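You operate a simulated robot arm through the tools that you are given. There is no shell and no other tool.

You are at the controls of a simulated two-armed robot. One attempt, no reset.

TASK
Get the island cooling again, set to +2, and clear the alarm.
Fine: open the service door, cool switch on, cold dial to +2, wait till the display shows +5 or less, then press reset; the red lamp ends dark, the door closed; the ice well lever stays.

It is judged by the outcome, as a careful person would: the job done as asked, and still so three seconds after it is handed in. It fails if anything else is knocked over, pushed out of place, dropped, spilled or broken.

THE ROBOT
Two 7-joint arms with fingered hands on one trunk that stands fixed in place. Base frame: the origin is at the foot of the trunk, x ahead of it, y to its left, z up. Units: m, degrees, N and s.
The left shoulder is at [0.07, 0.139, 0.783], the right one opposite. With the tool pointing down near the work surface each hand reaches from about 0.44 to 0.84 m from the base axis, measured 20 degrees to its own side. Payload 3.9 kg a hand.
The tool frame of a hand sits at the grasp point between the pads (the TCP): z along the fingers, y along the line on which they close. The tips reach 0.029 m beyond it. The gripper opens to 0.1 m; its body begins 0.034 m behind the TCP. The gripper is a hand of 5 fingers: y runs from the thumb to the fingers, the wrist lies at [-0.015, -0.105, -0.177] in the tool frame, and closing takes about 1.5 s.
Orientation is that of the tool frame in the base frame, as [roll, pitch, yaw] about the fixed x, y, z axes, in that order (R = Rz(yaw) Ry(pitch) Rx(roll)). With the fingers straight down and the wrist toward the robot, the tool's x, y and z point along [0, 1, 0], [1, 0, 0] and [0, 0, -1] of the base frame.

THE INTERFACE
- The arms move only by the tool play_rows. It takes "left_targets", "right_targets" or both (then of equal length, played together; a hand with none holds still); each is a list that holds one entry, the list of rows, each a list of 6 numbers: the shift along the tool's x, y, z in m, then the turn, a rotation vector about the tool's x, y, z in degrees. In form: [[[tx, ty, tz, ax, ay, az], ...]]. A call has 1 to 20 rows; each row is the pose to reach, as a shift and turn from the pose commanded when the call began, along the tool's axes at that moment. "left_fingers" and "right_fingers" are, for a hand that has rows, the gripper command, from -1 (fully open) to 1 (shut), values between in proportion, set as the call begins (left out, the last holds). Each row takes 0.2 s and may step no farther than 0.05 m and 8.6 degrees from the row before; otherwise, or with a gripper value out of range, the whole call is refused. Where a pose cannot be reached the arm comes as near as it can. A force on the tool above 80 N (or 10 N above the force at the start of the call, whichever is more), or a blocked arm, ends the call early, and 0.2 s more pass. The fingers move at their own pace (about 0.153 m/s each) and stop on an object; they squeeze with about 21 N. The grip force told is the motor's: it shows also when the fingers shut on nothing. Time passes only in rows, and 0.2 s behind the last, so rows that repeat a pose let the fingers close. The reply holds the time, the measured pose of the TCP, the force on the tool along the base axes, the opening and the grip force, in the units named above and with some noise, with the torque about the TCP (base axes, N m) and any sound that the robot's microphone picked up, and new pictures: "views" is both (left out), scene, wrist or none (wrist: the cameras of the hands that moved).
- Cameras (640 x 400 px; columns grow to the right, rows downward): "scene" is now at [0.1109, 0.0384, 1.0744]; the picture's right is [0.54, -0.84, 0.00], its down [-0.69, -0.44, -0.58] and it looks along [0.48, 0.31, -0.82] (base axes); focal length 322 px, centre (320, 200). "left" rides on the left gripper at [-0.066, -0.086, -0.121] in its tool frame; the picture's right is [-0.76, -0.31, 0.58], its down [0.59, -0.70, 0.40] and it looks along [0.28, 0.64, 0.71] (tool axes); focal length 247 px, centre (320, 200). "right" rides on the right gripper at [0.065, -0.086, -0.121] in its tool frame; the picture's right is [-0.76, 0.31, -0.58], its down [-0.59, -0.70, 0.40] and it looks along [-0.28, 0.64, 0.71] (tool axes); focal length 247 px, centre (320, 200). There is no depth. A picture from a camera that has moved, and an enlarged one, comes with that camera's place and axes in the base frame and with its lens.
- move_column(by): slides the trunk up (or, below 0, down) by that many m; the arms and the scene camera ride with it, the base frame stays. It gives what a move gives, with no picture.
- move_fingers(index, middle, ring, little, thumb_bend, thumb_turn, hand): sets how far each is bent, from 0 (flat) to 1 (curled in); at 0.3 the hand is open as for a grip, at 0.7 the pads meet at the TCP. One left out holds its place. A second passes; each finger stops where it meets its share of the squeeze, and holds until it gets a number again. A gripper value or a shape takes the hand back. It gives what a move gives, with no picture; readings hold the bend of each and the force on index, middle, ring, little, thumb and palm. thumb_turn goes from beside the hand (0) to across from the fingers (1), as for a grip.
- preshape(shape, hand): the hand has 5 fingers and takes this shape, open, in about a second: jaw (thumb against the fingers, like two jaws); tri (thumb and two fingers); tip (a fingertip pinch); poke (one finger out to press); point (the index stretched); flat (the hand flat); cup (the hand cupped); fist (a fist). The gripper value then closes the fingers along that shape, each until it touches; the sizes above hold for jaw. It gives what a move gives, with no picture.
- head_to(pan, tilt): turns the head with the scene camera to pan (to the left, within 86 degrees either way) and tilt (down, from -29 to 69), counted from straight ahead of the robot. It gives what a move gives, and a new picture of the scene camera.
- enlarge(camera, box): a new picture of the part [left, top, right, bottom] of that camera's present view, enlarged. No time passes.
- close_job(): hands the job in; it is judged then, once.

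Nothing tells you positions but the pictures and the camera data. Unless the task says otherwise, let go and move clear before handing in.

The tools are called after "Emit:" as a command line: name --argument value ..., lists and objects as JSON in quotes. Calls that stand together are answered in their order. play_rows: Moves the arms, as the interface text tells. Its arguments: {"type":"object","properties":{"left_targets":{"type":"array"},"left_fingers":{"type":"number"},"right_targets":{"type":"array"},"right_fingers":{"type":"number"},"views":{"type":"string","enum":["both","scene","wrist","none"]}},"required":[]} The other tools are called the same way: move_column (by) moves the trunk up or down; preshape (shape, hand) gives the hand a shape; move_fingers (index, middle, ring, little, thumb_bend, thumb_turn, hand) moves the fingers one by one; head_to (pan, tilt) turns the head that bears the scene camera; enlarge (camera, box) takes an enlarged picture of a part of a camera's view; close_job () hands the job in.

At the start:

```text
clock: 0.0
left_tcp_pos: [0.4209, 0.4525, 0.7137]
left_ee_rot: [179.9, 0.0, 112.6]
left_contact_force: [-0.4, 0.1, 0.2]
left_moment: [-0.01, -0.01, -0.02]
left_width: 0.0996
left_grip_force: 0.0
left_shape: jaw
left_bend: [0.3, 0.3, 0.3, 0.3, 0.3, 0.98]
left_finger forces: [0.0, 0.0, 0.1, 0.0, 0.0, 0.0]
right_tcp_pos: [0.4999, 0.0004, 0.7291]
right_ee_rot: [179.9, 0.0, 112.6]
right_contact_force: [1.2, 0.0, -1.3]
right_moment: [-0.01, 0.02, 0.01]
right_width: 0.0998
right_grip_force: 0.0
right_shape: jaw
right_bend: [0.3, 0.3, 0.3, 0.3, 0.3, 0.98]
right_finger forces: [0.0, 0.1, 0.0, 0.0, 0.0, 0.0]
trunk travel left (down, up): [-0.425, 0.415]
head pan, tilt (commanded): [32.8, 54.7]
```

scene: 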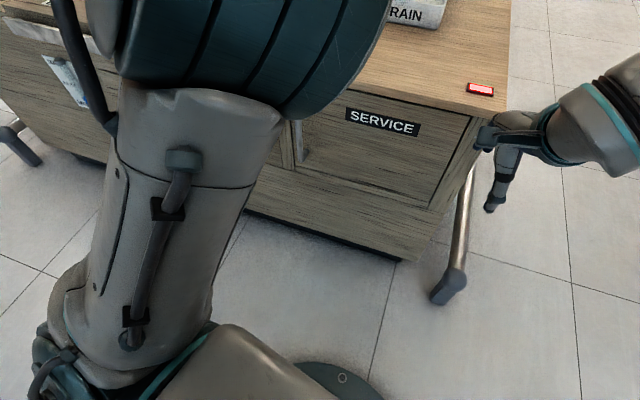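
right: 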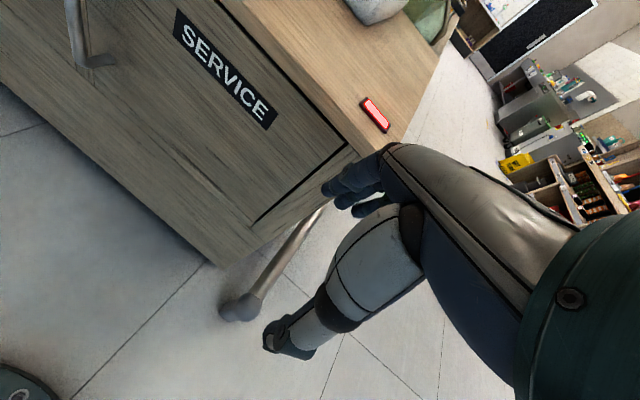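
left: 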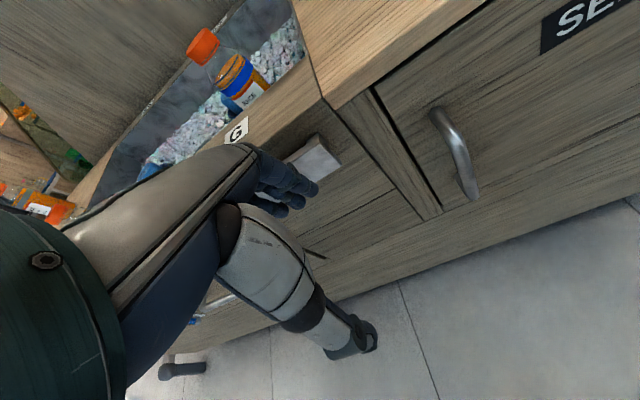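

I see a wooden island with a SERVICE door, a red lamp on the top right corner, and an ice well to the left with a lever. The left arm blocks part of the view, so I'll look around with the head first.

Emit:
head_to --pan 10 --tilt 45

Emit:
enlarge --camera "left" --box '[320, 0, 640, 200]'

Emit:
enlarge --camera "right" --box '[0, 0, 400, 250]'

```text
clock: 0.9
left_tcp_pos: [0.4206, 0.4537, 0.7134]
left_ee_rot: [180.0, 0.1, 112.6]
left_contact_force: [-0.4, 0.8, -0.3]
left_moment: [0.01, -0.03, -0.05]
left_width: 0.0999
left_grip_force: 0.0
left_shape: jaw
left_bend: [0.3, 0.3, 0.3, 0.3, 0.3, 0.98]
left_finger forces: [0.0, 0.0, 0.1, 0.0, 0.0, 0.0]
right_tcp_pos: [0.5005, 0.0011, 0.7303]
right_ee_rot: [179.9, 0.1, 112.5]
right_contact_force: [-0.1, 0.0, -0.3]
right_moment: [0.0, 0.0, 0.03]
right_width: 0.0999
right_grip_force: 0.1
right_shape: jaw
right_bend: [0.3, 0.3, 0.3, 0.3, 0.3, 0.98]
right_finger forces: [0.0, 0.1, 0.0, 0.0, 0.0, 0.1]
trunk travel left (down, up): [-0.425, 0.415]
head pan, tilt (commanded): [10.0, 45.0]
camera scene: at [0.1302, 0.0133, 1.0875], right [0.17, -0.98, 0.0], down [-0.7, -0.12, -0.71], along [0.7, 0.12, -0.71], focal length 322 px, centre (320, 200)
```

scene: 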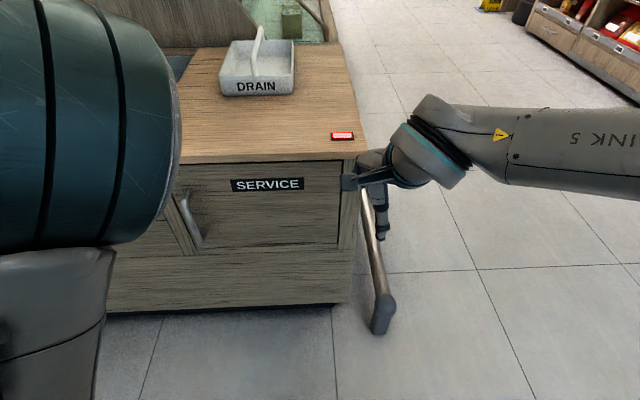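

```text
2.00 times, centred on (480, 100) of left
camera zoom: at [0.3677, 0.3601, 0.8343], right [0.01, -0.82, -0.58], down [-0.88, 0.27, -0.4], along [0.48, 0.51, -0.71], focal length 494 px, centre (0, 400)
```

zoom: 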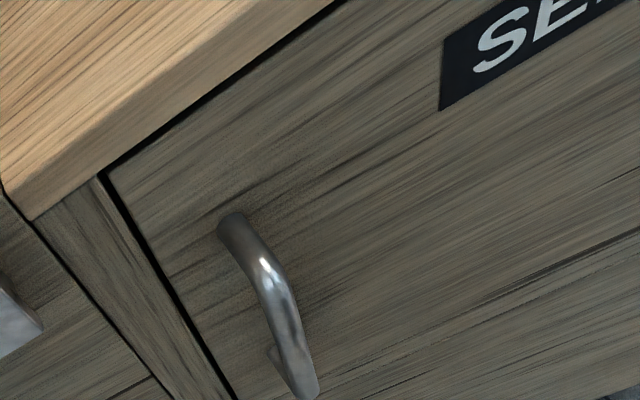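

```text
1.60 times, centred on (200, 125) of right
camera zoom: at [0.3954, 0.0274, 0.85], right [0.57, -0.58, 0.58], down [-0.42, -0.81, -0.4], along [0.7, -0.01, -0.71], focal length 395 px, centre (512, 320)
```

zoom: 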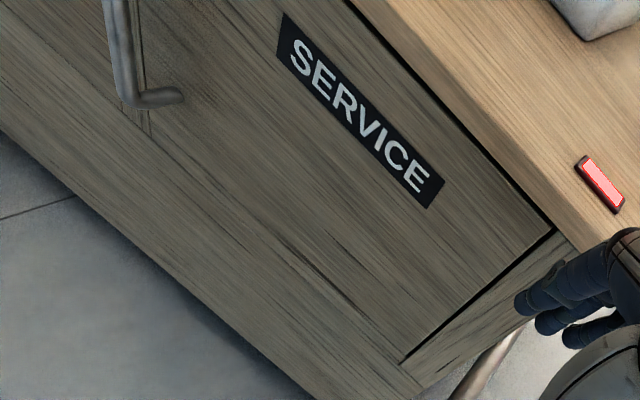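

The SERVICE door's front is about x 0.575. Its vertical bar handle is around (0.525, 0.362, 0.51–0.64), and it looks hinged on the right near y 0.05. The ice-well lever is left of it, around y 0.5. I'll turn the left hand to point forward, wrist on the right side, away from the lever.

Emit:
play_rows --left_targets '[[[-0.0028, 0.00116, 0.00643, -3.736, -5.607, -3.736], [-0.0056, 0.00232, 0.01286, -7.472, -11.214, -7.472], [-0.0084, 0.00348, 0.01929, -11.208, -16.821, -11.208], [-0.0112, 0.00464, 0.02572, -14.944, -22.428, -14.944], [-0.014, 0.0058, 0.03215, -18.68, -28.035, -18.68], [-0.0168, 0.00696, 0.03858, -22.416, -33.642, -22.416], [-0.0196, 0.00812, 0.04501, -26.152, -39.249, -26.152], [-0.0224, 0.00928, 0.05144, -29.888, -44.856, -29.888], [-0.0252, 0.01044, 0.05787, -33.624, -50.463, -33.624], [-0.028, 0.0116, 0.0643, -37.36, -56.07, -37.36], [-0.0308, 0.01276, 0.07073, -41.096, -61.677, -41.096], [-0.0336, 0.01392, 0.07716, -44.832, -67.284, -44.832], [-0.0364, 0.01508, 0.08359, -48.568, -72.891, -48.568], [-0.0392, 0.01624, 0.09, -52.3, -78.5, -52.3]]]' --views "both"

```text
clock: 3.9
left_tcp_pos: [0.4511, 0.4239, 0.6236]
left_ee_rot: [-48.2, 89.9, -48.1]
left_contact_force: [0.1, -0.2, 0.0]
left_moment: [0.03, 0.04, 0.0]
left_width: 0.1
left_grip_force: 0.0
left_shape: jaw
left_bend: [0.3, 0.3, 0.3, 0.3, 0.3, 0.98]
left_finger forces: [0.0, 0.0, 0.1, 0.0, 0.0, 0.1]
right_tcp_pos: [0.5, -0.0003, 0.7287]
right_ee_rot: [179.9, 0.0, 112.6]
right_contact_force: [0.2, 0.2, 0.9]
right_moment: [0.03, -0.02, 0.03]
right_width: 0.0997
right_grip_force: 0.1
right_shape: jaw
right_bend: [0.3, 0.3, 0.3, 0.3, 0.3, 0.98]
right_finger forces: [0.0, 0.1, 0.0, 0.1, 0.0, 0.1]
trunk travel left (down, up): [-0.425, 0.415]
head pan, tilt (commanded): [10.0, 45.0]
camera scene: at [0.1304, 0.0134, 1.0875], right [0.17, -0.98, 0.0], down [-0.7, -0.12, -0.71], along [0.7, 0.12, -0.71], focal length 322 px, centre (320, 200)
camera left: at [0.3303, 0.3372, 0.6887], right [0.58, -0.31, 0.76], down [0.4, -0.7, -0.59], along [0.71, 0.64, -0.28], focal length 247 px, centre (320, 200)
```

scene: 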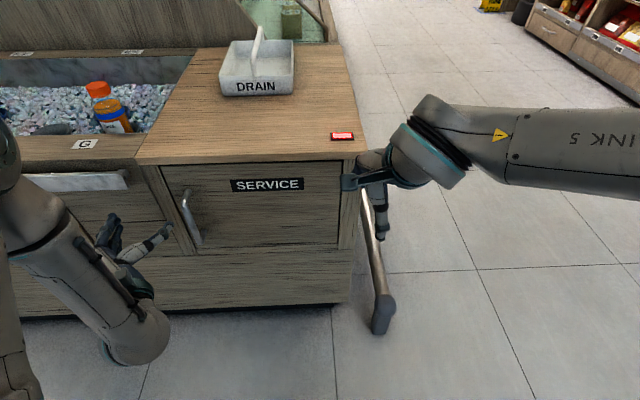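
left: 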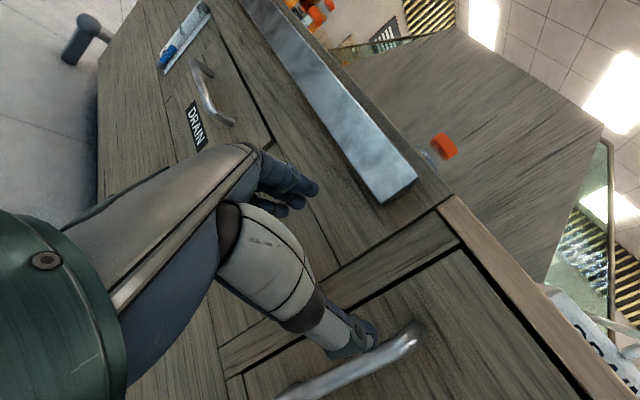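

The left hand now points forward, just left of the handle. I'll take closer views before approaching.

Emit:
enlarge --camera "scene" --box '[0, 100, 360, 325]'

Emit:
enlarge --camera "left" --box '[200, 150, 520, 400]'

Emit:
enlarge --camera "left" --box '[60, 0, 380, 200]'

```text
1.78 times, centred on (180, 212) of scene
camera zoom: at [0.1304, 0.0134, 1.0875], right [0.17, -0.98, 0.0], down [-0.7, -0.12, -0.71], along [0.7, 0.12, -0.71], focal length 572 px, centre (569, 178)
```

zoom: 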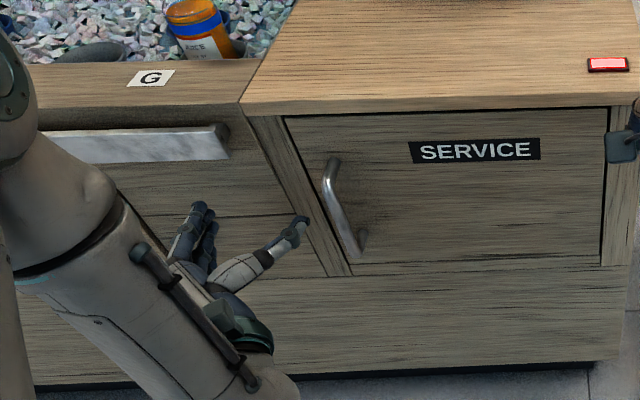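

```text
1.60 times, centred on (360, 275) of left
camera zoom: at [0.3303, 0.3372, 0.6887], right [0.58, -0.31, 0.76], down [0.4, -0.7, -0.59], along [0.71, 0.64, -0.28], focal length 395 px, centre (256, 80)
```

zoom: 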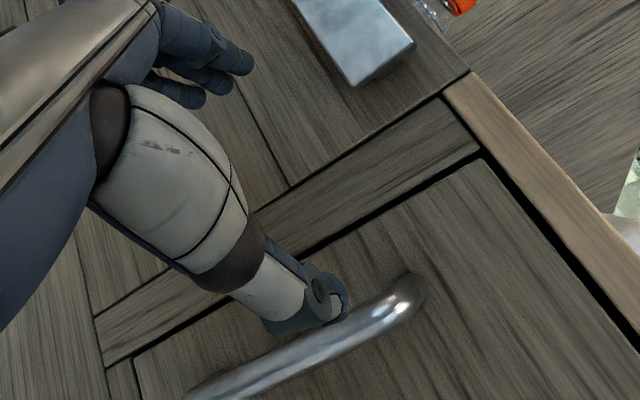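

```text
2.00 times, centred on (220, 100) of left
camera zoom: at [0.3303, 0.3372, 0.6887], right [0.58, -0.31, 0.76], down [0.4, -0.7, -0.59], along [0.71, 0.64, -0.28], focal length 494 px, centre (520, 400)
```

zoom: 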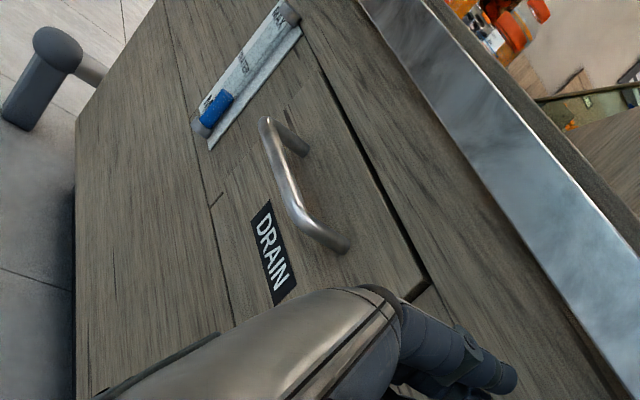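

The thumb is right of the hand and the fingers are left, so the jaw can straddle the bar. I'll line up with the bar (y≈0.36, z≈0.578) while staying back, then check.

Emit:
play_rows --left_targets '[[[0.01, -0.01, -0.015, 0, 0, 0], [0.025, -0.035, -0.015, 0, 0, 0], [0.045, -0.064, -0.015, 0, 0, 0], [0.045, -0.064, -0.01, 0, 0, 0]]]' --left_fingers -1 --views "both"

Emit:
enlarge --camera "scene" --box '[80, 130, 320, 280]'

Emit:
enlarge --camera "left" --box '[200, 150, 520, 350]'

```text
clock: 4.9
left_tcp_pos: [0.4405, 0.36, 0.5778]
left_ee_rot: [-158.2, 89.9, -158.3]
left_contact_force: [-0.4, 0.1, 0.6]
left_moment: [0.04, 0.01, 0.03]
left_width: 0.0997
left_grip_force: 0.1
left_shape: jaw
left_bend: [0.3, 0.3, 0.3, 0.3, 0.3, 0.98]
left_finger forces: [0.1, 0.0, 0.1, 0.1, 0.0, 0.0]
right_tcp_pos: [0.4999, -0.0002, 0.7292]
right_ee_rot: [179.9, -0.1, 112.7]
right_contact_force: [-0.2, -0.2, -0.1]
right_moment: [-0.04, -0.01, 0.0]
right_width: 0.0998
right_grip_force: 0.0
right_shape: jaw
right_bend: [0.3, 0.3, 0.3, 0.3, 0.3, 0.98]
right_finger forces: [0.0, 0.1, 0.1, 0.0, 0.0, 0.1]
trunk travel left (down, up): [-0.425, 0.415]
head pan, tilt (commanded): [10.0, 45.0]
camera scene: at [0.1302, 0.0132, 1.0876], right [0.17, -0.98, 0.0], down [-0.7, -0.12, -0.71], along [0.7, 0.12, -0.71], focal length 322 px, centre (320, 200)
camera left: at [0.3198, 0.2744, 0.6432], right [0.58, -0.31, 0.76], down [0.4, -0.7, -0.59], along [0.71, 0.64, -0.28], focal length 247 px, centre (320, 200)
```

scene: 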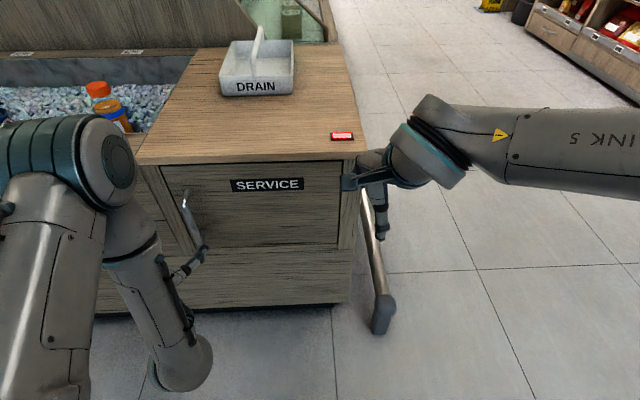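
left: 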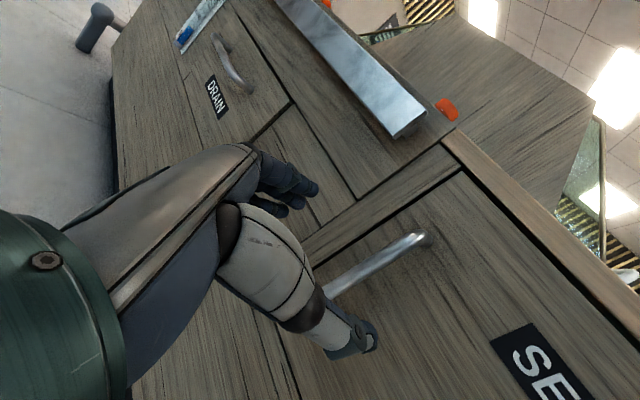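

```text
2.67 times, centred on (200, 205) of scene
camera zoom: at [0.1302, 0.0132, 1.0876], right [0.17, -0.98, 0.0], down [-0.7, -0.12, -0.71], along [0.7, 0.12, -0.71], focal length 858 px, centre (640, 187)
```

zoom: 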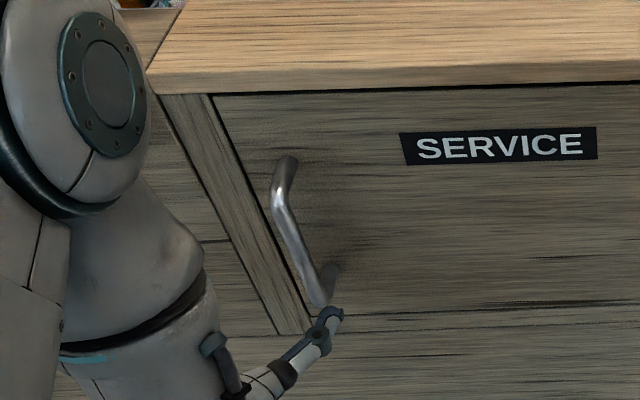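

```text
2.00 times, centred on (360, 250) of left
camera zoom: at [0.3198, 0.2744, 0.6432], right [0.58, -0.31, 0.76], down [0.4, -0.7, -0.59], along [0.71, 0.64, -0.28], focal length 494 px, centre (240, 100)
```

zoom: 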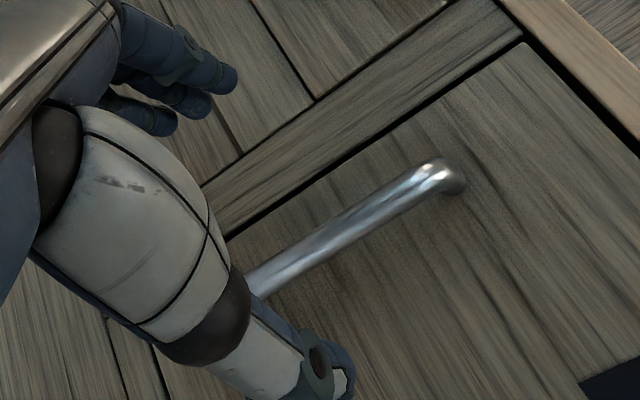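

The bar is at y≈0.359, x≈0.525, centred between thumb and fingers. I'll move forward 0.08 m and then close.

Emit:
play_rows --left_targets '[[[0, 0, 0.02, 0, 0, 0], [0, 0, 0.04, 0, 0, 0], [0, 0, 0.06, 0, 0, 0], [0, 0, 0.075, 0, 0, 0], [0, 0, 0.082, 0, 0, 0]]]' --views "both"

Emit:
enlarge --camera "left" --box '[200, 150, 520, 350]'

```text
clock: 6.1
left_tcp_pos: [0.5217, 0.3596, 0.5788]
left_ee_rot: [-168.9, 89.9, -168.9]
left_contact_force: [-6.0, -2.0, -0.1]
left_moment: [-0.03, 0.04, 0.26]
left_width: 0.0996
left_grip_force: 0.1
left_shape: jaw
left_bend: [0.3, 0.3, 0.3, 0.3, 0.3, 0.98]
left_finger forces: [0.0, 5.5, 0.0, 0.0, 0.0, 0.1]
right_tcp_pos: [0.4998, -0.0013, 0.7296]
right_ee_rot: [179.9, 0.0, 112.6]
right_contact_force: [0.2, -0.1, 0.2]
right_moment: [0.01, -0.02, 0.02]
right_width: 0.1
right_grip_force: 0.0
right_shape: jaw
right_bend: [0.3, 0.3, 0.3, 0.3, 0.3, 0.98]
right_finger forces: [0.1, 0.0, 0.0, 0.1, 0.1, 0.0]
trunk travel left (down, up): [-0.425, 0.415]
head pan, tilt (commanded): [10.0, 45.0]
camera scene: at [0.1295, 0.0131, 1.0876], right [0.17, -0.98, 0.0], down [-0.7, -0.12, -0.71], along [0.7, 0.12, -0.71], focal length 322 px, centre (320, 200)
camera left: at [0.4021, 0.2741, 0.6444], right [0.58, -0.31, 0.76], down [0.4, -0.7, -0.59], along [0.71, 0.64, -0.28], focal length 247 px, centre (320, 200)
```

scene: 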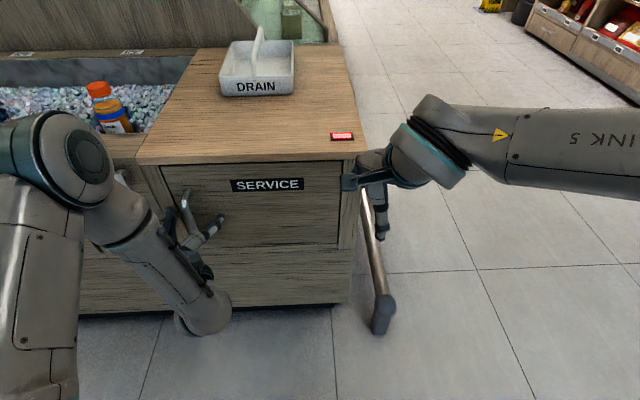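
left: 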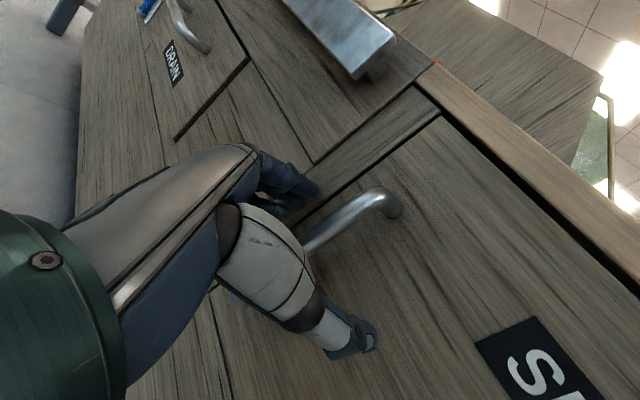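

```text
2.00 times, centred on (360, 250) of left
camera zoom: at [0.4021, 0.2741, 0.6444], right [0.58, -0.31, 0.76], down [0.4, -0.7, -0.59], along [0.71, 0.64, -0.28], focal length 494 px, centre (240, 100)
```

zoom: 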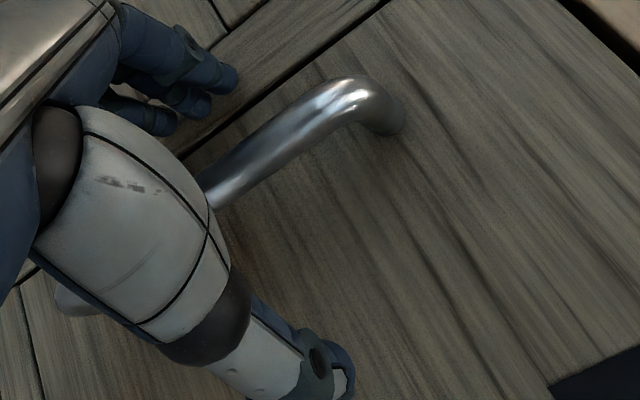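

The middle finger just brushes the door front, so I'll back off 6 mm and close on the bar.

Emit:
play_rows --left_targets '[[[0, 0, -0.006, 0, 0, 0], [0, 0, -0.008, 0, 0, 0]]]' --left_fingers -1 --views "none"

Emit:
play_rows --left_targets '[[[0, 0, 0, 0, 0, 0], [0, 0, 0, 0, 0, 0], [0, 0, 0, 0, 0, 0], [0, 0, 0, 0, 0, 0], [0, 0, 0, 0, 0, 0], [0, 0, 0, 0, 0, 0], [0, 0, 0, 0, 0, 0]]]' --left_fingers 1 --views "both"

Emit:
enlarge --camera "left" --box '[200, 150, 520, 350]'

```text
clock: 6.7
left_tcp_pos: [0.5141, 0.3592, 0.5785]
left_ee_rot: [-112.0, 89.9, -112.1]
left_contact_force: [-0.2, 0.1, 1.1]
left_moment: [-0.03, 0.0, -0.04]
left_width: 0.1
left_grip_force: 0.1
left_shape: jaw
left_bend: [0.3, 0.3, 0.3, 0.3, 0.3, 0.98]
left_finger forces: [0.1, 0.0, 0.0, 0.0, 0.1, 0.0]
right_tcp_pos: [0.5007, -0.0006, 0.7307]
right_ee_rot: [179.9, 0.0, 112.5]
right_contact_force: [0.7, -0.1, 1.0]
right_moment: [-0.01, 0.03, -0.01]
right_width: 0.0998
right_grip_force: 0.1
right_shape: jaw
right_bend: [0.3, 0.3, 0.3, 0.3, 0.3, 0.98]
right_finger forces: [0.1, 0.0, 0.1, 0.0, 0.0, 0.1]
trunk travel left (down, up): [-0.425, 0.415]
head pan, tilt (commanded): [10.0, 45.0]
```

```text
clock: 8.3
left_tcp_pos: [0.5154, 0.36, 0.5787]
left_ee_rot: [47.6, 90.0, 47.5]
left_contact_force: [1.0, 0.7, -1.0]
left_moment: [0.12, 0.05, -0.03]
left_width: 0.0002
left_grip_force: 21.2
left_shape: jaw
left_bend: [0.71, 0.7, 0.7, 0.69, 0.71, 1.0]
left_finger forces: [10.8, 4.9, 1.8, 1.8, 19.3, 0.0]
right_tcp_pos: [0.5009, -0.0003, 0.7298]
right_ee_rot: [179.9, 0.0, 112.6]
right_contact_force: [-1.2, -0.3, -1.1]
right_moment: [-0.01, 0.01, -0.02]
right_width: 0.0999
right_grip_force: 0.0
right_shape: jaw
right_bend: [0.3, 0.3, 0.3, 0.3, 0.3, 0.98]
right_finger forces: [0.1, 0.0, 0.0, 0.0, 0.0, 0.1]
trunk travel left (down, up): [-0.425, 0.415]
head pan, tilt (commanded): [10.0, 45.0]
camera scene: at [0.1303, 0.0133, 1.0875], right [0.17, -0.98, 0.0], down [-0.7, -0.12, -0.71], along [0.7, 0.12, -0.71], focal length 322 px, centre (320, 200)
camera left: at [0.3945, 0.2741, 0.6444], right [0.58, -0.31, 0.76], down [0.4, -0.7, -0.59], along [0.71, 0.64, -0.28], focal length 247 px, centre (320, 200)
```

scene: 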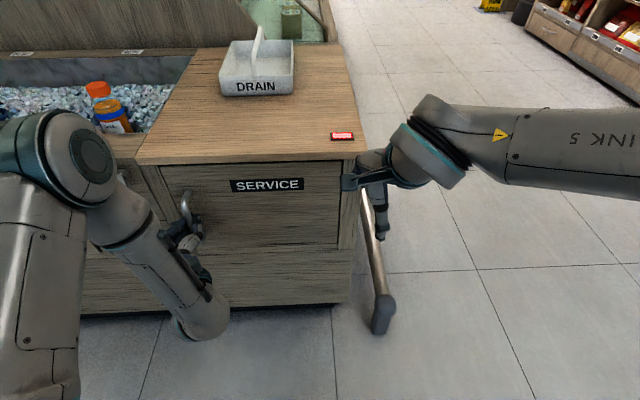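
left: 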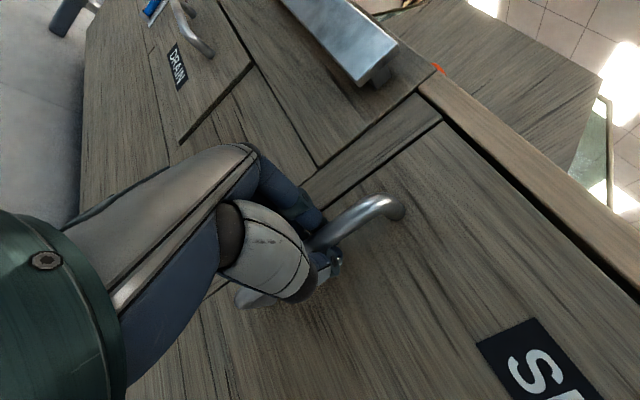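

```text
2.00 times, centred on (360, 250) of left
camera zoom: at [0.3945, 0.2741, 0.6444], right [0.58, -0.31, 0.76], down [0.4, -0.7, -0.59], along [0.71, 0.64, -0.28], focal length 494 px, centre (240, 100)
```

zoom: 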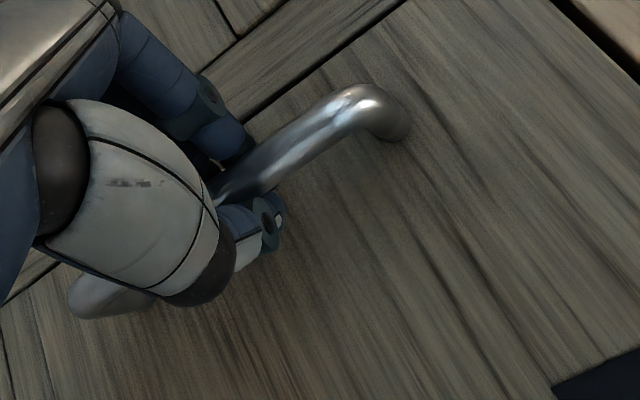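

The fingers have closed around the bar: the pads meet behind it, so it's hooked. Before swinging the door I'll move the right hand clear of its arc (right, back and a little up).

Emit:
play_rows --right_targets '[[[-0.02, -0.015, -0.01, 0, 0, 0], [-0.05, -0.037, -0.02, 0, 0, 0], [-0.08, -0.06, -0.03, 0, 0, 0], [-0.11, -0.08, -0.04, 0, 0, 0], [-0.14, -0.1, -0.05, 0, 0, 0], [-0.165, -0.123, -0.05, 0, 0, 0]]]' --views "scene"

```text
clock: 9.7
left_tcp_pos: [0.5145, 0.3592, 0.5792]
left_ee_rot: [129.3, 89.8, 129.2]
left_contact_force: [1.0, 0.9, 0.0]
left_moment: [0.12, 0.03, 0.02]
left_width: 0.0002
left_grip_force: 20.6
left_shape: jaw
left_bend: [0.71, 0.7, 0.7, 0.69, 0.71, 1.0]
left_finger forces: [11.3, 4.7, 1.6, 1.7, 19.7, 0.0]
right_tcp_pos: [0.4484, -0.1965, 0.7739]
right_ee_rot: [179.4, 0.0, 111.5]
right_contact_force: [0.4, -0.6, -0.3]
right_moment: [0.02, -0.02, 0.02]
right_width: 0.0996
right_grip_force: 0.0
right_shape: jaw
right_bend: [0.3, 0.3, 0.3, 0.3, 0.3, 0.98]
right_finger forces: [0.0, 0.0, 0.1, 0.0, 0.1, 0.0]
right hand out of reach, approached as far as the arm can: row 6
trunk travel left (down, up): [-0.425, 0.415]
head pan, tilt (commanded): [10.0, 45.0]
camera scene: at [0.1301, 0.0126, 1.0875], right [0.17, -0.98, 0.0], down [-0.7, -0.12, -0.71], along [0.7, 0.12, -0.71], focal length 322 px, centre (320, 200)
```

scene: 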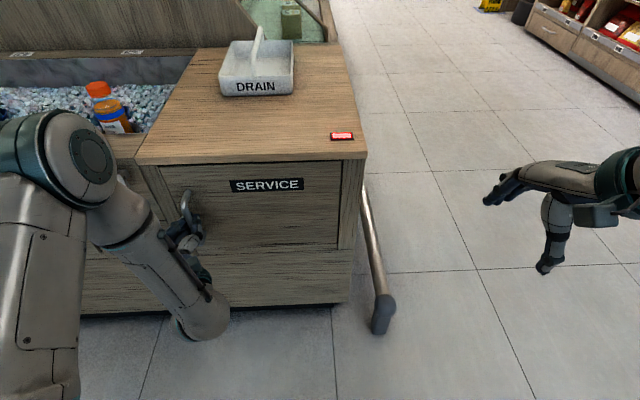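

The way is clear. I'll pull the handle along the hinge arc, a few degrees first, to see whether the door moves.

Emit:
play_rows --left_targets '[[[0, -0.0018, -0.008, -1.5, 0, 0], [0, -0.0036, -0.0161, -3, 0, 0], [0, -0.0058, -0.024, -4.5, 0, 0], [0, -0.008, -0.0321, -6, 0, 0], [0, -0.0106, -0.04, -7.5, 0, 0], [0, -0.0132, -0.0478, -9, 0, 0]]]' --views "both"

```text
clock: 11.1
left_tcp_pos: [0.4695, 0.342, 0.5784]
left_ee_rot: [113.9, 89.9, 122.4]
left_contact_force: [13.5, -23.9, -1.0]
left_moment: [0.05, -0.03, -0.16]
left_width: 0.0
left_grip_force: 20.6
left_shape: jaw
left_bend: [0.71, 0.7, 0.7, 0.7, 0.65, 1.0]
left_finger forces: [4.5, 2.2, 0.7, 0.1, 27.3, 0.0]
right_tcp_pos: [0.4479, -0.1969, 0.7727]
right_ee_rot: [179.5, 0.0, 111.5]
right_contact_force: [-0.8, 0.8, -0.3]
right_moment: [-0.01, -0.04, -0.02]
right_width: 0.0998
right_grip_force: 0.0
right_shape: jaw
right_bend: [0.3, 0.3, 0.3, 0.3, 0.3, 0.98]
right_finger forces: [0.0, 0.0, 0.0, 0.0, 0.0, 0.0]
trunk travel left (down, up): [-0.425, 0.415]
head pan, tilt (commanded): [10.0, 45.0]
camera scene: at [0.1315, 0.0109, 1.0874], right [0.17, -0.98, 0.0], down [-0.7, -0.12, -0.71], along [0.7, 0.12, -0.71], focal length 322 px, centre (320, 200)
camera left: at [0.3628, 0.2399, 0.6447], right [0.62, -0.22, 0.76], down [0.5, -0.64, -0.59], along [0.61, 0.74, -0.28], focal length 247 px, centre (320, 200)
```

scene: 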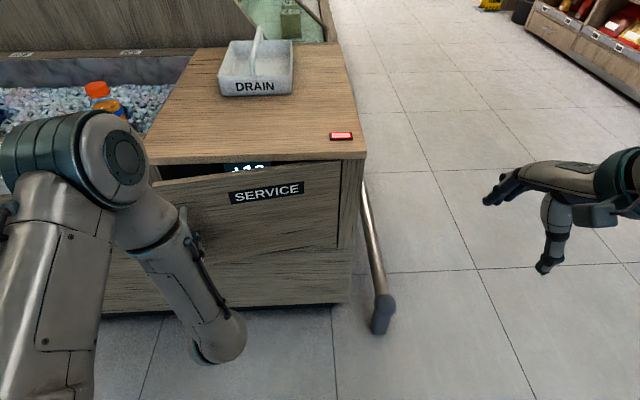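
left: 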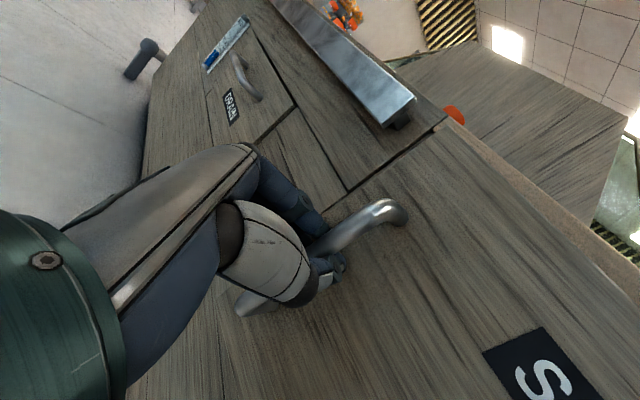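

The door is open about 10° and a "+12" display shows inside. There's some sideways load, so I'll keep pulling with slightly more −y.

Emit:
play_rows --left_targets '[[[0, -0.0055, -0.007, -1.5, 0, 0], [0, -0.0096, -0.0171, -3, 0, 0], [0, -0.0137, -0.025, -4.5, 0, 0], [0, -0.0178, -0.0336, -6, 0, 0], [0, -0.0214, -0.0416, -7.5, 0, 0], [0, -0.025, -0.0496, -9, 0, 0], [0, -0.029, -0.0575, -10.5, 0, 0], [0, -0.0331, -0.0653, -12, 0, 0]]]' --views "both"

```text
clock: 12.9
left_tcp_pos: [0.4099, 0.3009, 0.5783]
left_ee_rot: [131.1, 89.9, 151.6]
left_contact_force: [21.0, -23.3, 1.9]
left_moment: [0.04, -0.04, -0.13]
left_width: 0.0
left_grip_force: 20.7
left_shape: jaw
left_bend: [0.71, 0.7, 0.7, 0.7, 0.62, 1.0]
left_finger forces: [3.0, 1.3, 0.4, 0.4, 30.8, 0.0]
right_tcp_pos: [0.4495, -0.1967, 0.7723]
right_ee_rot: [179.4, 0.0, 111.5]
right_contact_force: [-0.2, 0.2, 0.1]
right_moment: [0.01, 0.02, 0.05]
right_width: 0.1
right_grip_force: 0.0
right_shape: jaw
right_bend: [0.3, 0.3, 0.3, 0.3, 0.3, 0.98]
right_finger forces: [0.0, 0.0, 0.0, 0.0, 0.0, 0.1]
trunk travel left (down, up): [-0.425, 0.415]
head pan, tilt (commanded): [10.0, 45.0]
camera scene: at [0.1321, 0.0109, 1.0873], right [0.17, -0.98, 0.0], down [-0.7, -0.12, -0.71], along [0.69, 0.12, -0.71], focal length 322 px, centre (320, 200)
camera left: at [0.3272, 0.1784, 0.6441], right [0.65, -0.09, 0.76], down [0.62, -0.52, -0.59], along [0.44, 0.85, -0.28], focal length 247 px, centre (320, 200)
```

scene: 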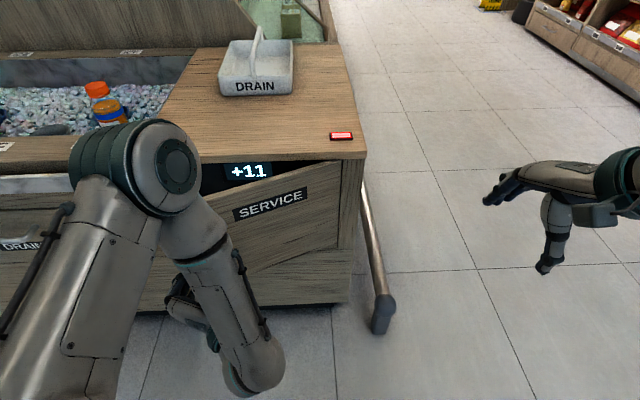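
left: 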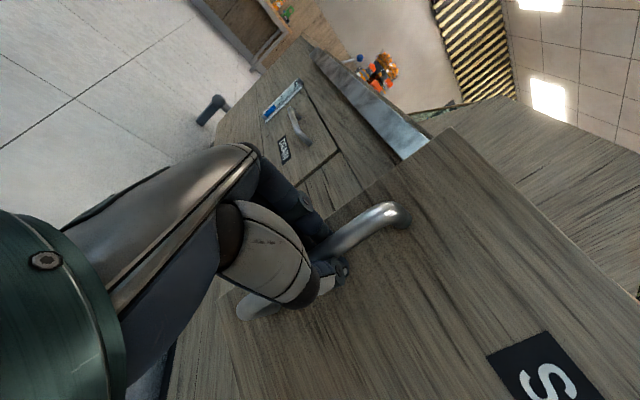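

The island stands turned about 12–13° (its left end is nearer), so the hinge is around (0.61, 0.06). I'll pull on another 10° along the corrected arc.

Emit:
play_rows --left_targets '[[[0, -0.009, -0.012, -2.5, 0, 0], [0, -0.0141, -0.0247, -5, 0, 0], [0, -0.021, -0.037, -7.5, 0, 0], [0, -0.0275, -0.0491, -10, 0, 0]]]' --views "both"

```text
clock: 13.9
left_tcp_pos: [0.373, 0.2599, 0.5784]
left_ee_rot: [129.4, 89.8, 160.1]
left_contact_force: [19.1, -14.7, -0.2]
left_moment: [0.04, 0.05, -0.14]
left_width: 0.0003
left_grip_force: 21.1
left_shape: jaw
left_bend: [0.71, 0.7, 0.7, 0.7, 0.63, 1.0]
left_finger forces: [3.8, 1.3, 0.5, 0.8, 26.4, 0.1]
right_tcp_pos: [0.4499, -0.1962, 0.7726]
right_ee_rot: [179.5, 0.0, 111.5]
right_contact_force: [0.8, -0.3, 0.3]
right_moment: [0.02, -0.01, -0.02]
right_width: 0.1
right_grip_force: 0.0
right_shape: jaw
right_bend: [0.3, 0.3, 0.3, 0.3, 0.3, 0.98]
right_finger forces: [0.1, 0.1, 0.0, 0.1, 0.0, 0.1]
trunk travel left (down, up): [-0.425, 0.415]
head pan, tilt (commanded): [10.0, 45.0]
camera scene: at [0.132, 0.0119, 1.0873], right [0.17, -0.98, 0.0], down [-0.7, -0.12, -0.71], along [0.69, 0.12, -0.71], focal length 322 px, centre (320, 200)
camera left: at [0.3133, 0.1229, 0.6442], right [0.65, 0.03, 0.76], down [0.7, -0.4, -0.59], along [0.28, 0.92, -0.28], focal length 247 px, centre (320, 200)
```

scene: 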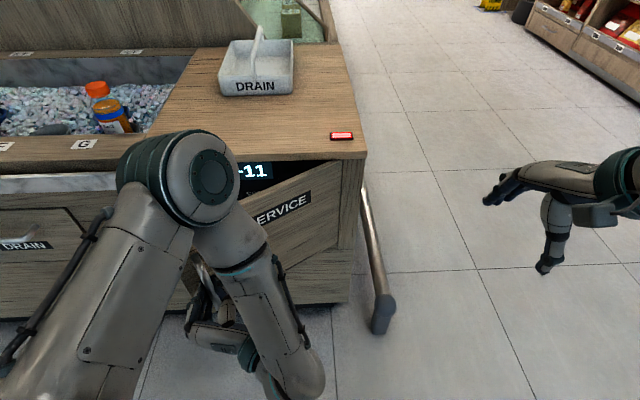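
left: 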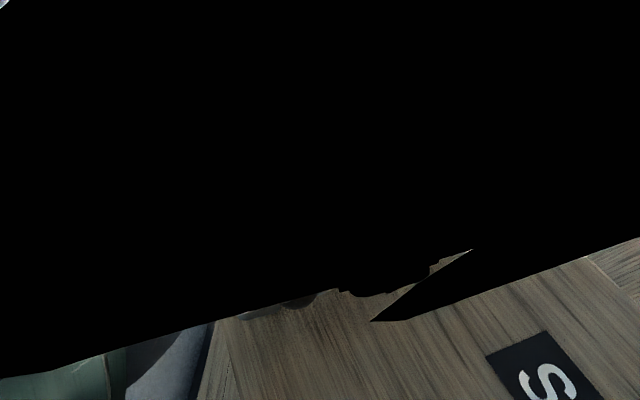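

The left camera is now hidden behind its own elbow, so I'll stop pulling. I'll open the hand with the thumb swung aside, and check that the door stays where it is.

Emit:
move_fingers --hand "left" --thumb_bend 0.1 --index 0.3 --middle 0.3 --ring 0.3 --little 0.3

Emit:
enlarge --camera "scene" --box '[120, 120, 400, 380]'

```text
clock: 14.9
left_tcp_pos: [0.3721, 0.259, 0.579]
left_ee_rot: [102.6, 89.9, 133.5]
left_contact_force: [0.4, 0.2, -0.4]
left_moment: [0.02, 0.02, -0.01]
left_width: 0.1041
left_grip_force: 0.0
left_shape: fingers
left_bend: [0.3, 0.3, 0.3, 0.3, 0.1, 1.0]
left_finger forces: [0.1, 0.0, 0.0, 0.0, 0.0, 0.0]
right_tcp_pos: [0.4496, -0.1954, 0.7737]
right_ee_rot: [179.5, 0.2, 111.4]
right_contact_force: [0.2, 1.1, -0.2]
right_moment: [0.02, 0.01, -0.03]
right_width: 0.0999
right_grip_force: 0.1
right_shape: jaw
right_bend: [0.3, 0.3, 0.3, 0.3, 0.3, 0.98]
right_finger forces: [0.0, 0.1, 0.0, 0.0, 0.0, 0.1]
trunk travel left (down, up): [-0.425, 0.415]
head pan, tilt (commanded): [10.0, 45.0]
```

```text
1.54 times, centred on (260, 250) of scene
camera zoom: at [0.1302, 0.0133, 1.0876], right [0.17, -0.98, 0.0], down [-0.7, -0.12, -0.71], along [0.7, 0.12, -0.71], focal length 495 px, centre (412, 123)
```

zoom: 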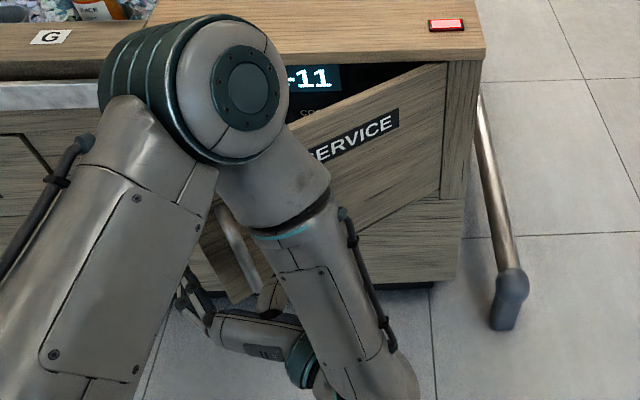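

The door stays put. The hand is cramped against the trunk here, so instead of retreating I'll slide it down along the bar until it's below the handle.

Emit:
play_rows --left_targets '[[[0.02, 0, 0, 0, 0, 0], [0.045, 0, 0, 0, 0, 0], [0.07, 0, 0, 0, 0, 0], [0.095, 0, 0, 0, 0, 0], [0.12, 0, 0, 0, 0, 0], [0.145, 0, 0, 0, 0, 0]]]' --views "both"

Emit:
enlarge --camera "scene" --box '[120, 120, 400, 380]'

```text
clock: 16.3
left_tcp_pos: [0.3721, 0.2588, 0.4323]
left_ee_rot: [-128.3, 90.0, -97.2]
left_contact_force: [0.7, -0.5, -0.9]
left_moment: [-0.02, -0.01, 0.0]
left_width: 0.104
left_grip_force: 0.0
left_shape: fingers
left_bend: [0.3, 0.3, 0.3, 0.3, 0.1, 1.0]
left_finger forces: [0.0, 0.1, 0.0, 0.0, 0.0, 0.0]
right_tcp_pos: [0.4478, -0.1945, 0.7725]
right_ee_rot: [179.6, 0.0, 111.4]
right_contact_force: [0.4, -0.4, -0.2]
right_moment: [0.01, -0.03, -0.02]
right_width: 0.1
right_grip_force: 0.1
right_shape: jaw
right_bend: [0.3, 0.3, 0.3, 0.3, 0.3, 0.98]
right_finger forces: [0.1, 0.0, 0.0, 0.1, 0.0, 0.0]
trunk travel left (down, up): [-0.425, 0.415]
head pan, tilt (commanded): [10.0, 45.0]
camera scene: at [0.1303, 0.0133, 1.0876], right [0.17, -0.98, 0.0], down [-0.7, -0.12, -0.71], along [0.7, 0.12, -0.71], focal length 322 px, centre (320, 200)
camera left: at [0.3128, 0.1231, 0.4984], right [0.65, 0.03, 0.76], down [0.7, -0.4, -0.59], along [0.28, 0.92, -0.28], focal length 247 px, centre (320, 200)
```

scene: 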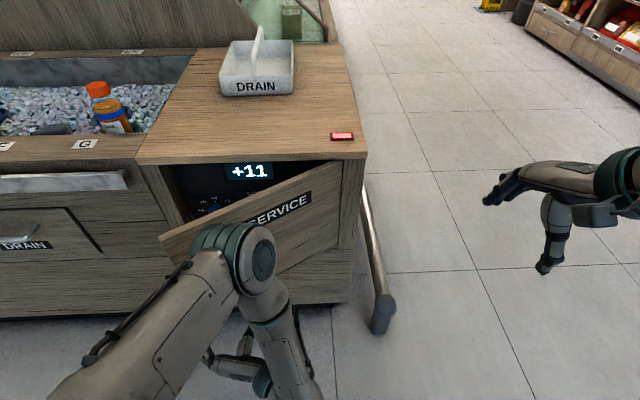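
left: 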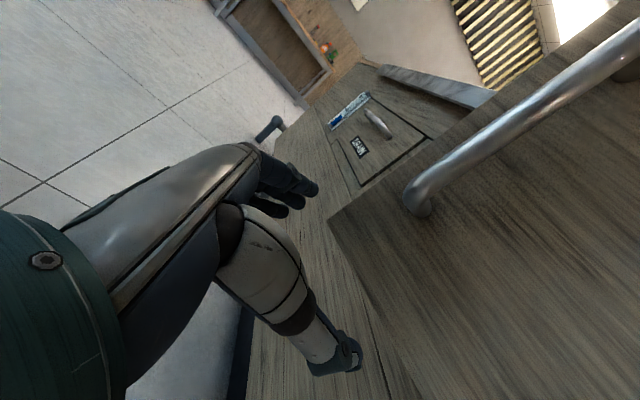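

```text
1.54 times, centred on (260, 250) of scene
camera zoom: at [0.1303, 0.0133, 1.0876], right [0.17, -0.98, 0.0], down [-0.7, -0.12, -0.71], along [0.7, 0.12, -0.71], focal length 495 px, centre (412, 123)
```

zoom: 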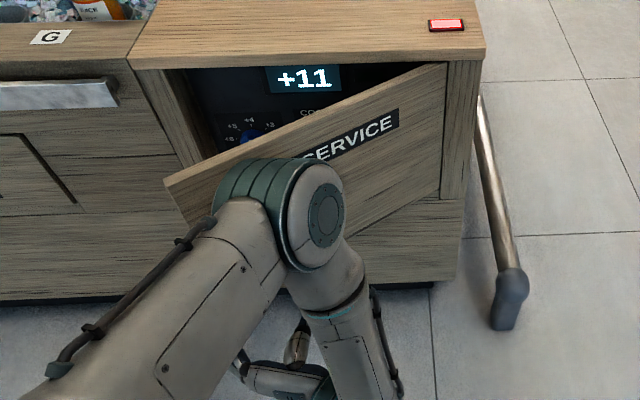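

The hand is now below the handle, and I can see the panel: display +11 and a blue dial at the left with +3…+6 marks. Next I'll draw the left hand back from the door before swinging it out to the left.

Emit:
play_rows --left_targets '[[[0, 0.01, -0.017, 0, 0, 0], [0, 0.02, -0.034, 0, 0, 0], [0, 0.031, -0.051, 0, 0, 0]]]' --views "both"

Emit:
enlarge --camera "scene" --box '[130, 140, 370, 290]'

```text
clock: 17.1
left_tcp_pos: [0.313, 0.2609, 0.4342]
left_ee_rot: [68.0, 90.0, 99.0]
left_contact_force: [0.6, 0.0, -0.1]
left_moment: [0.0, -0.01, -0.03]
left_width: 0.104
left_grip_force: 0.1
left_shape: fingers
left_bend: [0.3, 0.3, 0.3, 0.3, 0.1, 1.0]
left_finger forces: [0.0, 0.0, 0.0, 0.1, 0.0, 0.0]
right_tcp_pos: [0.4486, -0.1955, 0.7732]
right_ee_rot: [179.6, 0.1, 111.4]
right_contact_force: [-0.8, 0.5, -0.5]
right_moment: [-0.01, 0.02, 0.01]
right_width: 0.0998
right_grip_force: 0.0
right_shape: jaw
right_bend: [0.3, 0.3, 0.3, 0.3, 0.3, 0.98]
right_finger forces: [0.0, 0.1, 0.0, 0.0, 0.0, 0.1]
trunk travel left (down, up): [-0.425, 0.415]
head pan, tilt (commanded): [10.0, 45.0]
camera scene: at [0.1302, 0.0132, 1.0876], right [0.17, -0.98, 0.0], down [-0.7, -0.12, -0.71], along [0.7, 0.12, -0.71], focal length 322 px, centre (320, 200)
camera left: at [0.2527, 0.1249, 0.4997], right [0.65, 0.03, 0.76], down [0.7, -0.4, -0.59], along [0.28, 0.92, -0.28], focal length 247 px, centre (320, 200)
```

scene: 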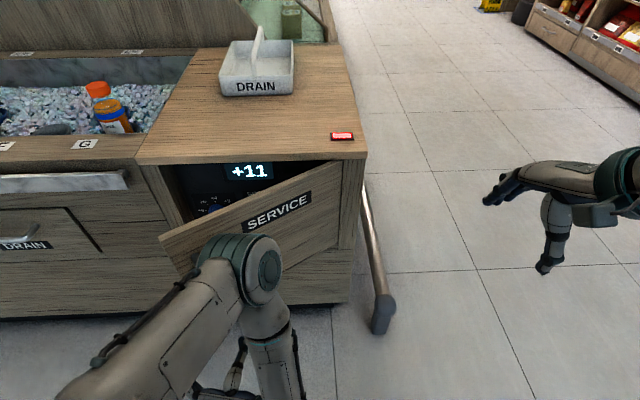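
left: 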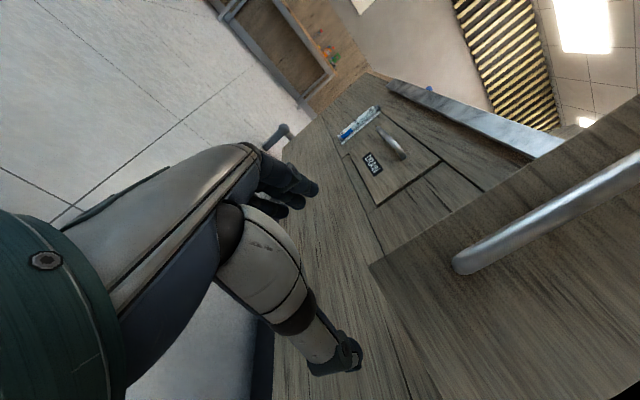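

```text
2.67 times, centred on (250, 215) of scene
camera zoom: at [0.1302, 0.0132, 1.0876], right [0.17, -0.98, 0.0], down [-0.7, -0.12, -0.71], along [0.7, 0.12, -0.71], focal length 858 px, centre (507, 160)
```

zoom: 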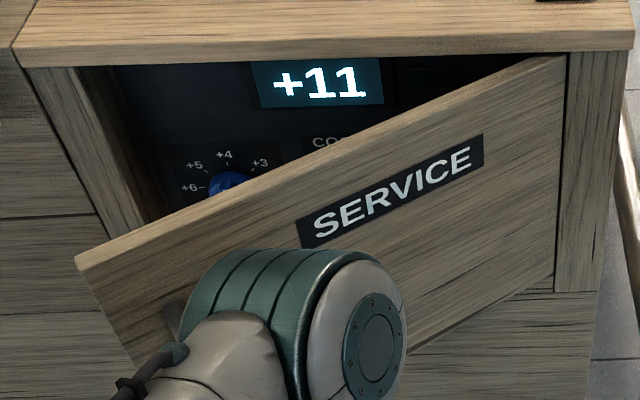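

The elbow looks about 12 cm in front of the door plane. I'll move the hand left in small steps, turning it back toward straight ahead.

Emit:
play_rows --left_targets '[[[0, 0.017, 0.01, 4, 0, 0], [0, 0.034, 0.02, 8, 0, 0], [0, 0.051, 0.03, 12, 0, 0], [0, 0.0686, 0.041, 16, 0, 0]]]' --views "scene"

```text
clock: 18.1
left_tcp_pos: [0.3116, 0.343, 0.4324]
left_ee_rot: [98.8, 90.0, 113.7]
left_contact_force: [0.3, -0.3, 0.1]
left_moment: [-0.03, -0.04, 0.0]
left_width: 0.1043
left_grip_force: 0.0
left_shape: fingers
left_bend: [0.3, 0.3, 0.3, 0.3, 0.1, 1.0]
left_finger forces: [0.0, 0.1, 0.1, 0.1, 0.0, 0.1]
right_tcp_pos: [0.4481, -0.1957, 0.774]
right_ee_rot: [179.4, 0.0, 111.4]
right_contact_force: [0.5, 0.2, 0.3]
right_moment: [0.04, -0.01, -0.01]
right_width: 0.1
right_grip_force: 0.1
right_shape: jaw
right_bend: [0.3, 0.3, 0.3, 0.3, 0.3, 0.98]
right_finger forces: [0.0, 0.0, 0.1, 0.0, 0.0, 0.0]
trunk travel left (down, up): [-0.425, 0.415]
head pan, tilt (commanded): [10.0, 45.0]
camera scene: at [0.1302, 0.0133, 1.0876], right [0.17, -0.98, 0.0], down [-0.7, -0.12, -0.71], along [0.7, 0.12, -0.71], focal length 322 px, centre (320, 200)
```

scene: 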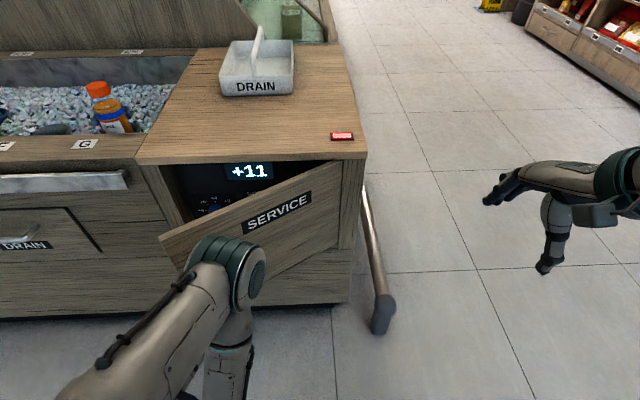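

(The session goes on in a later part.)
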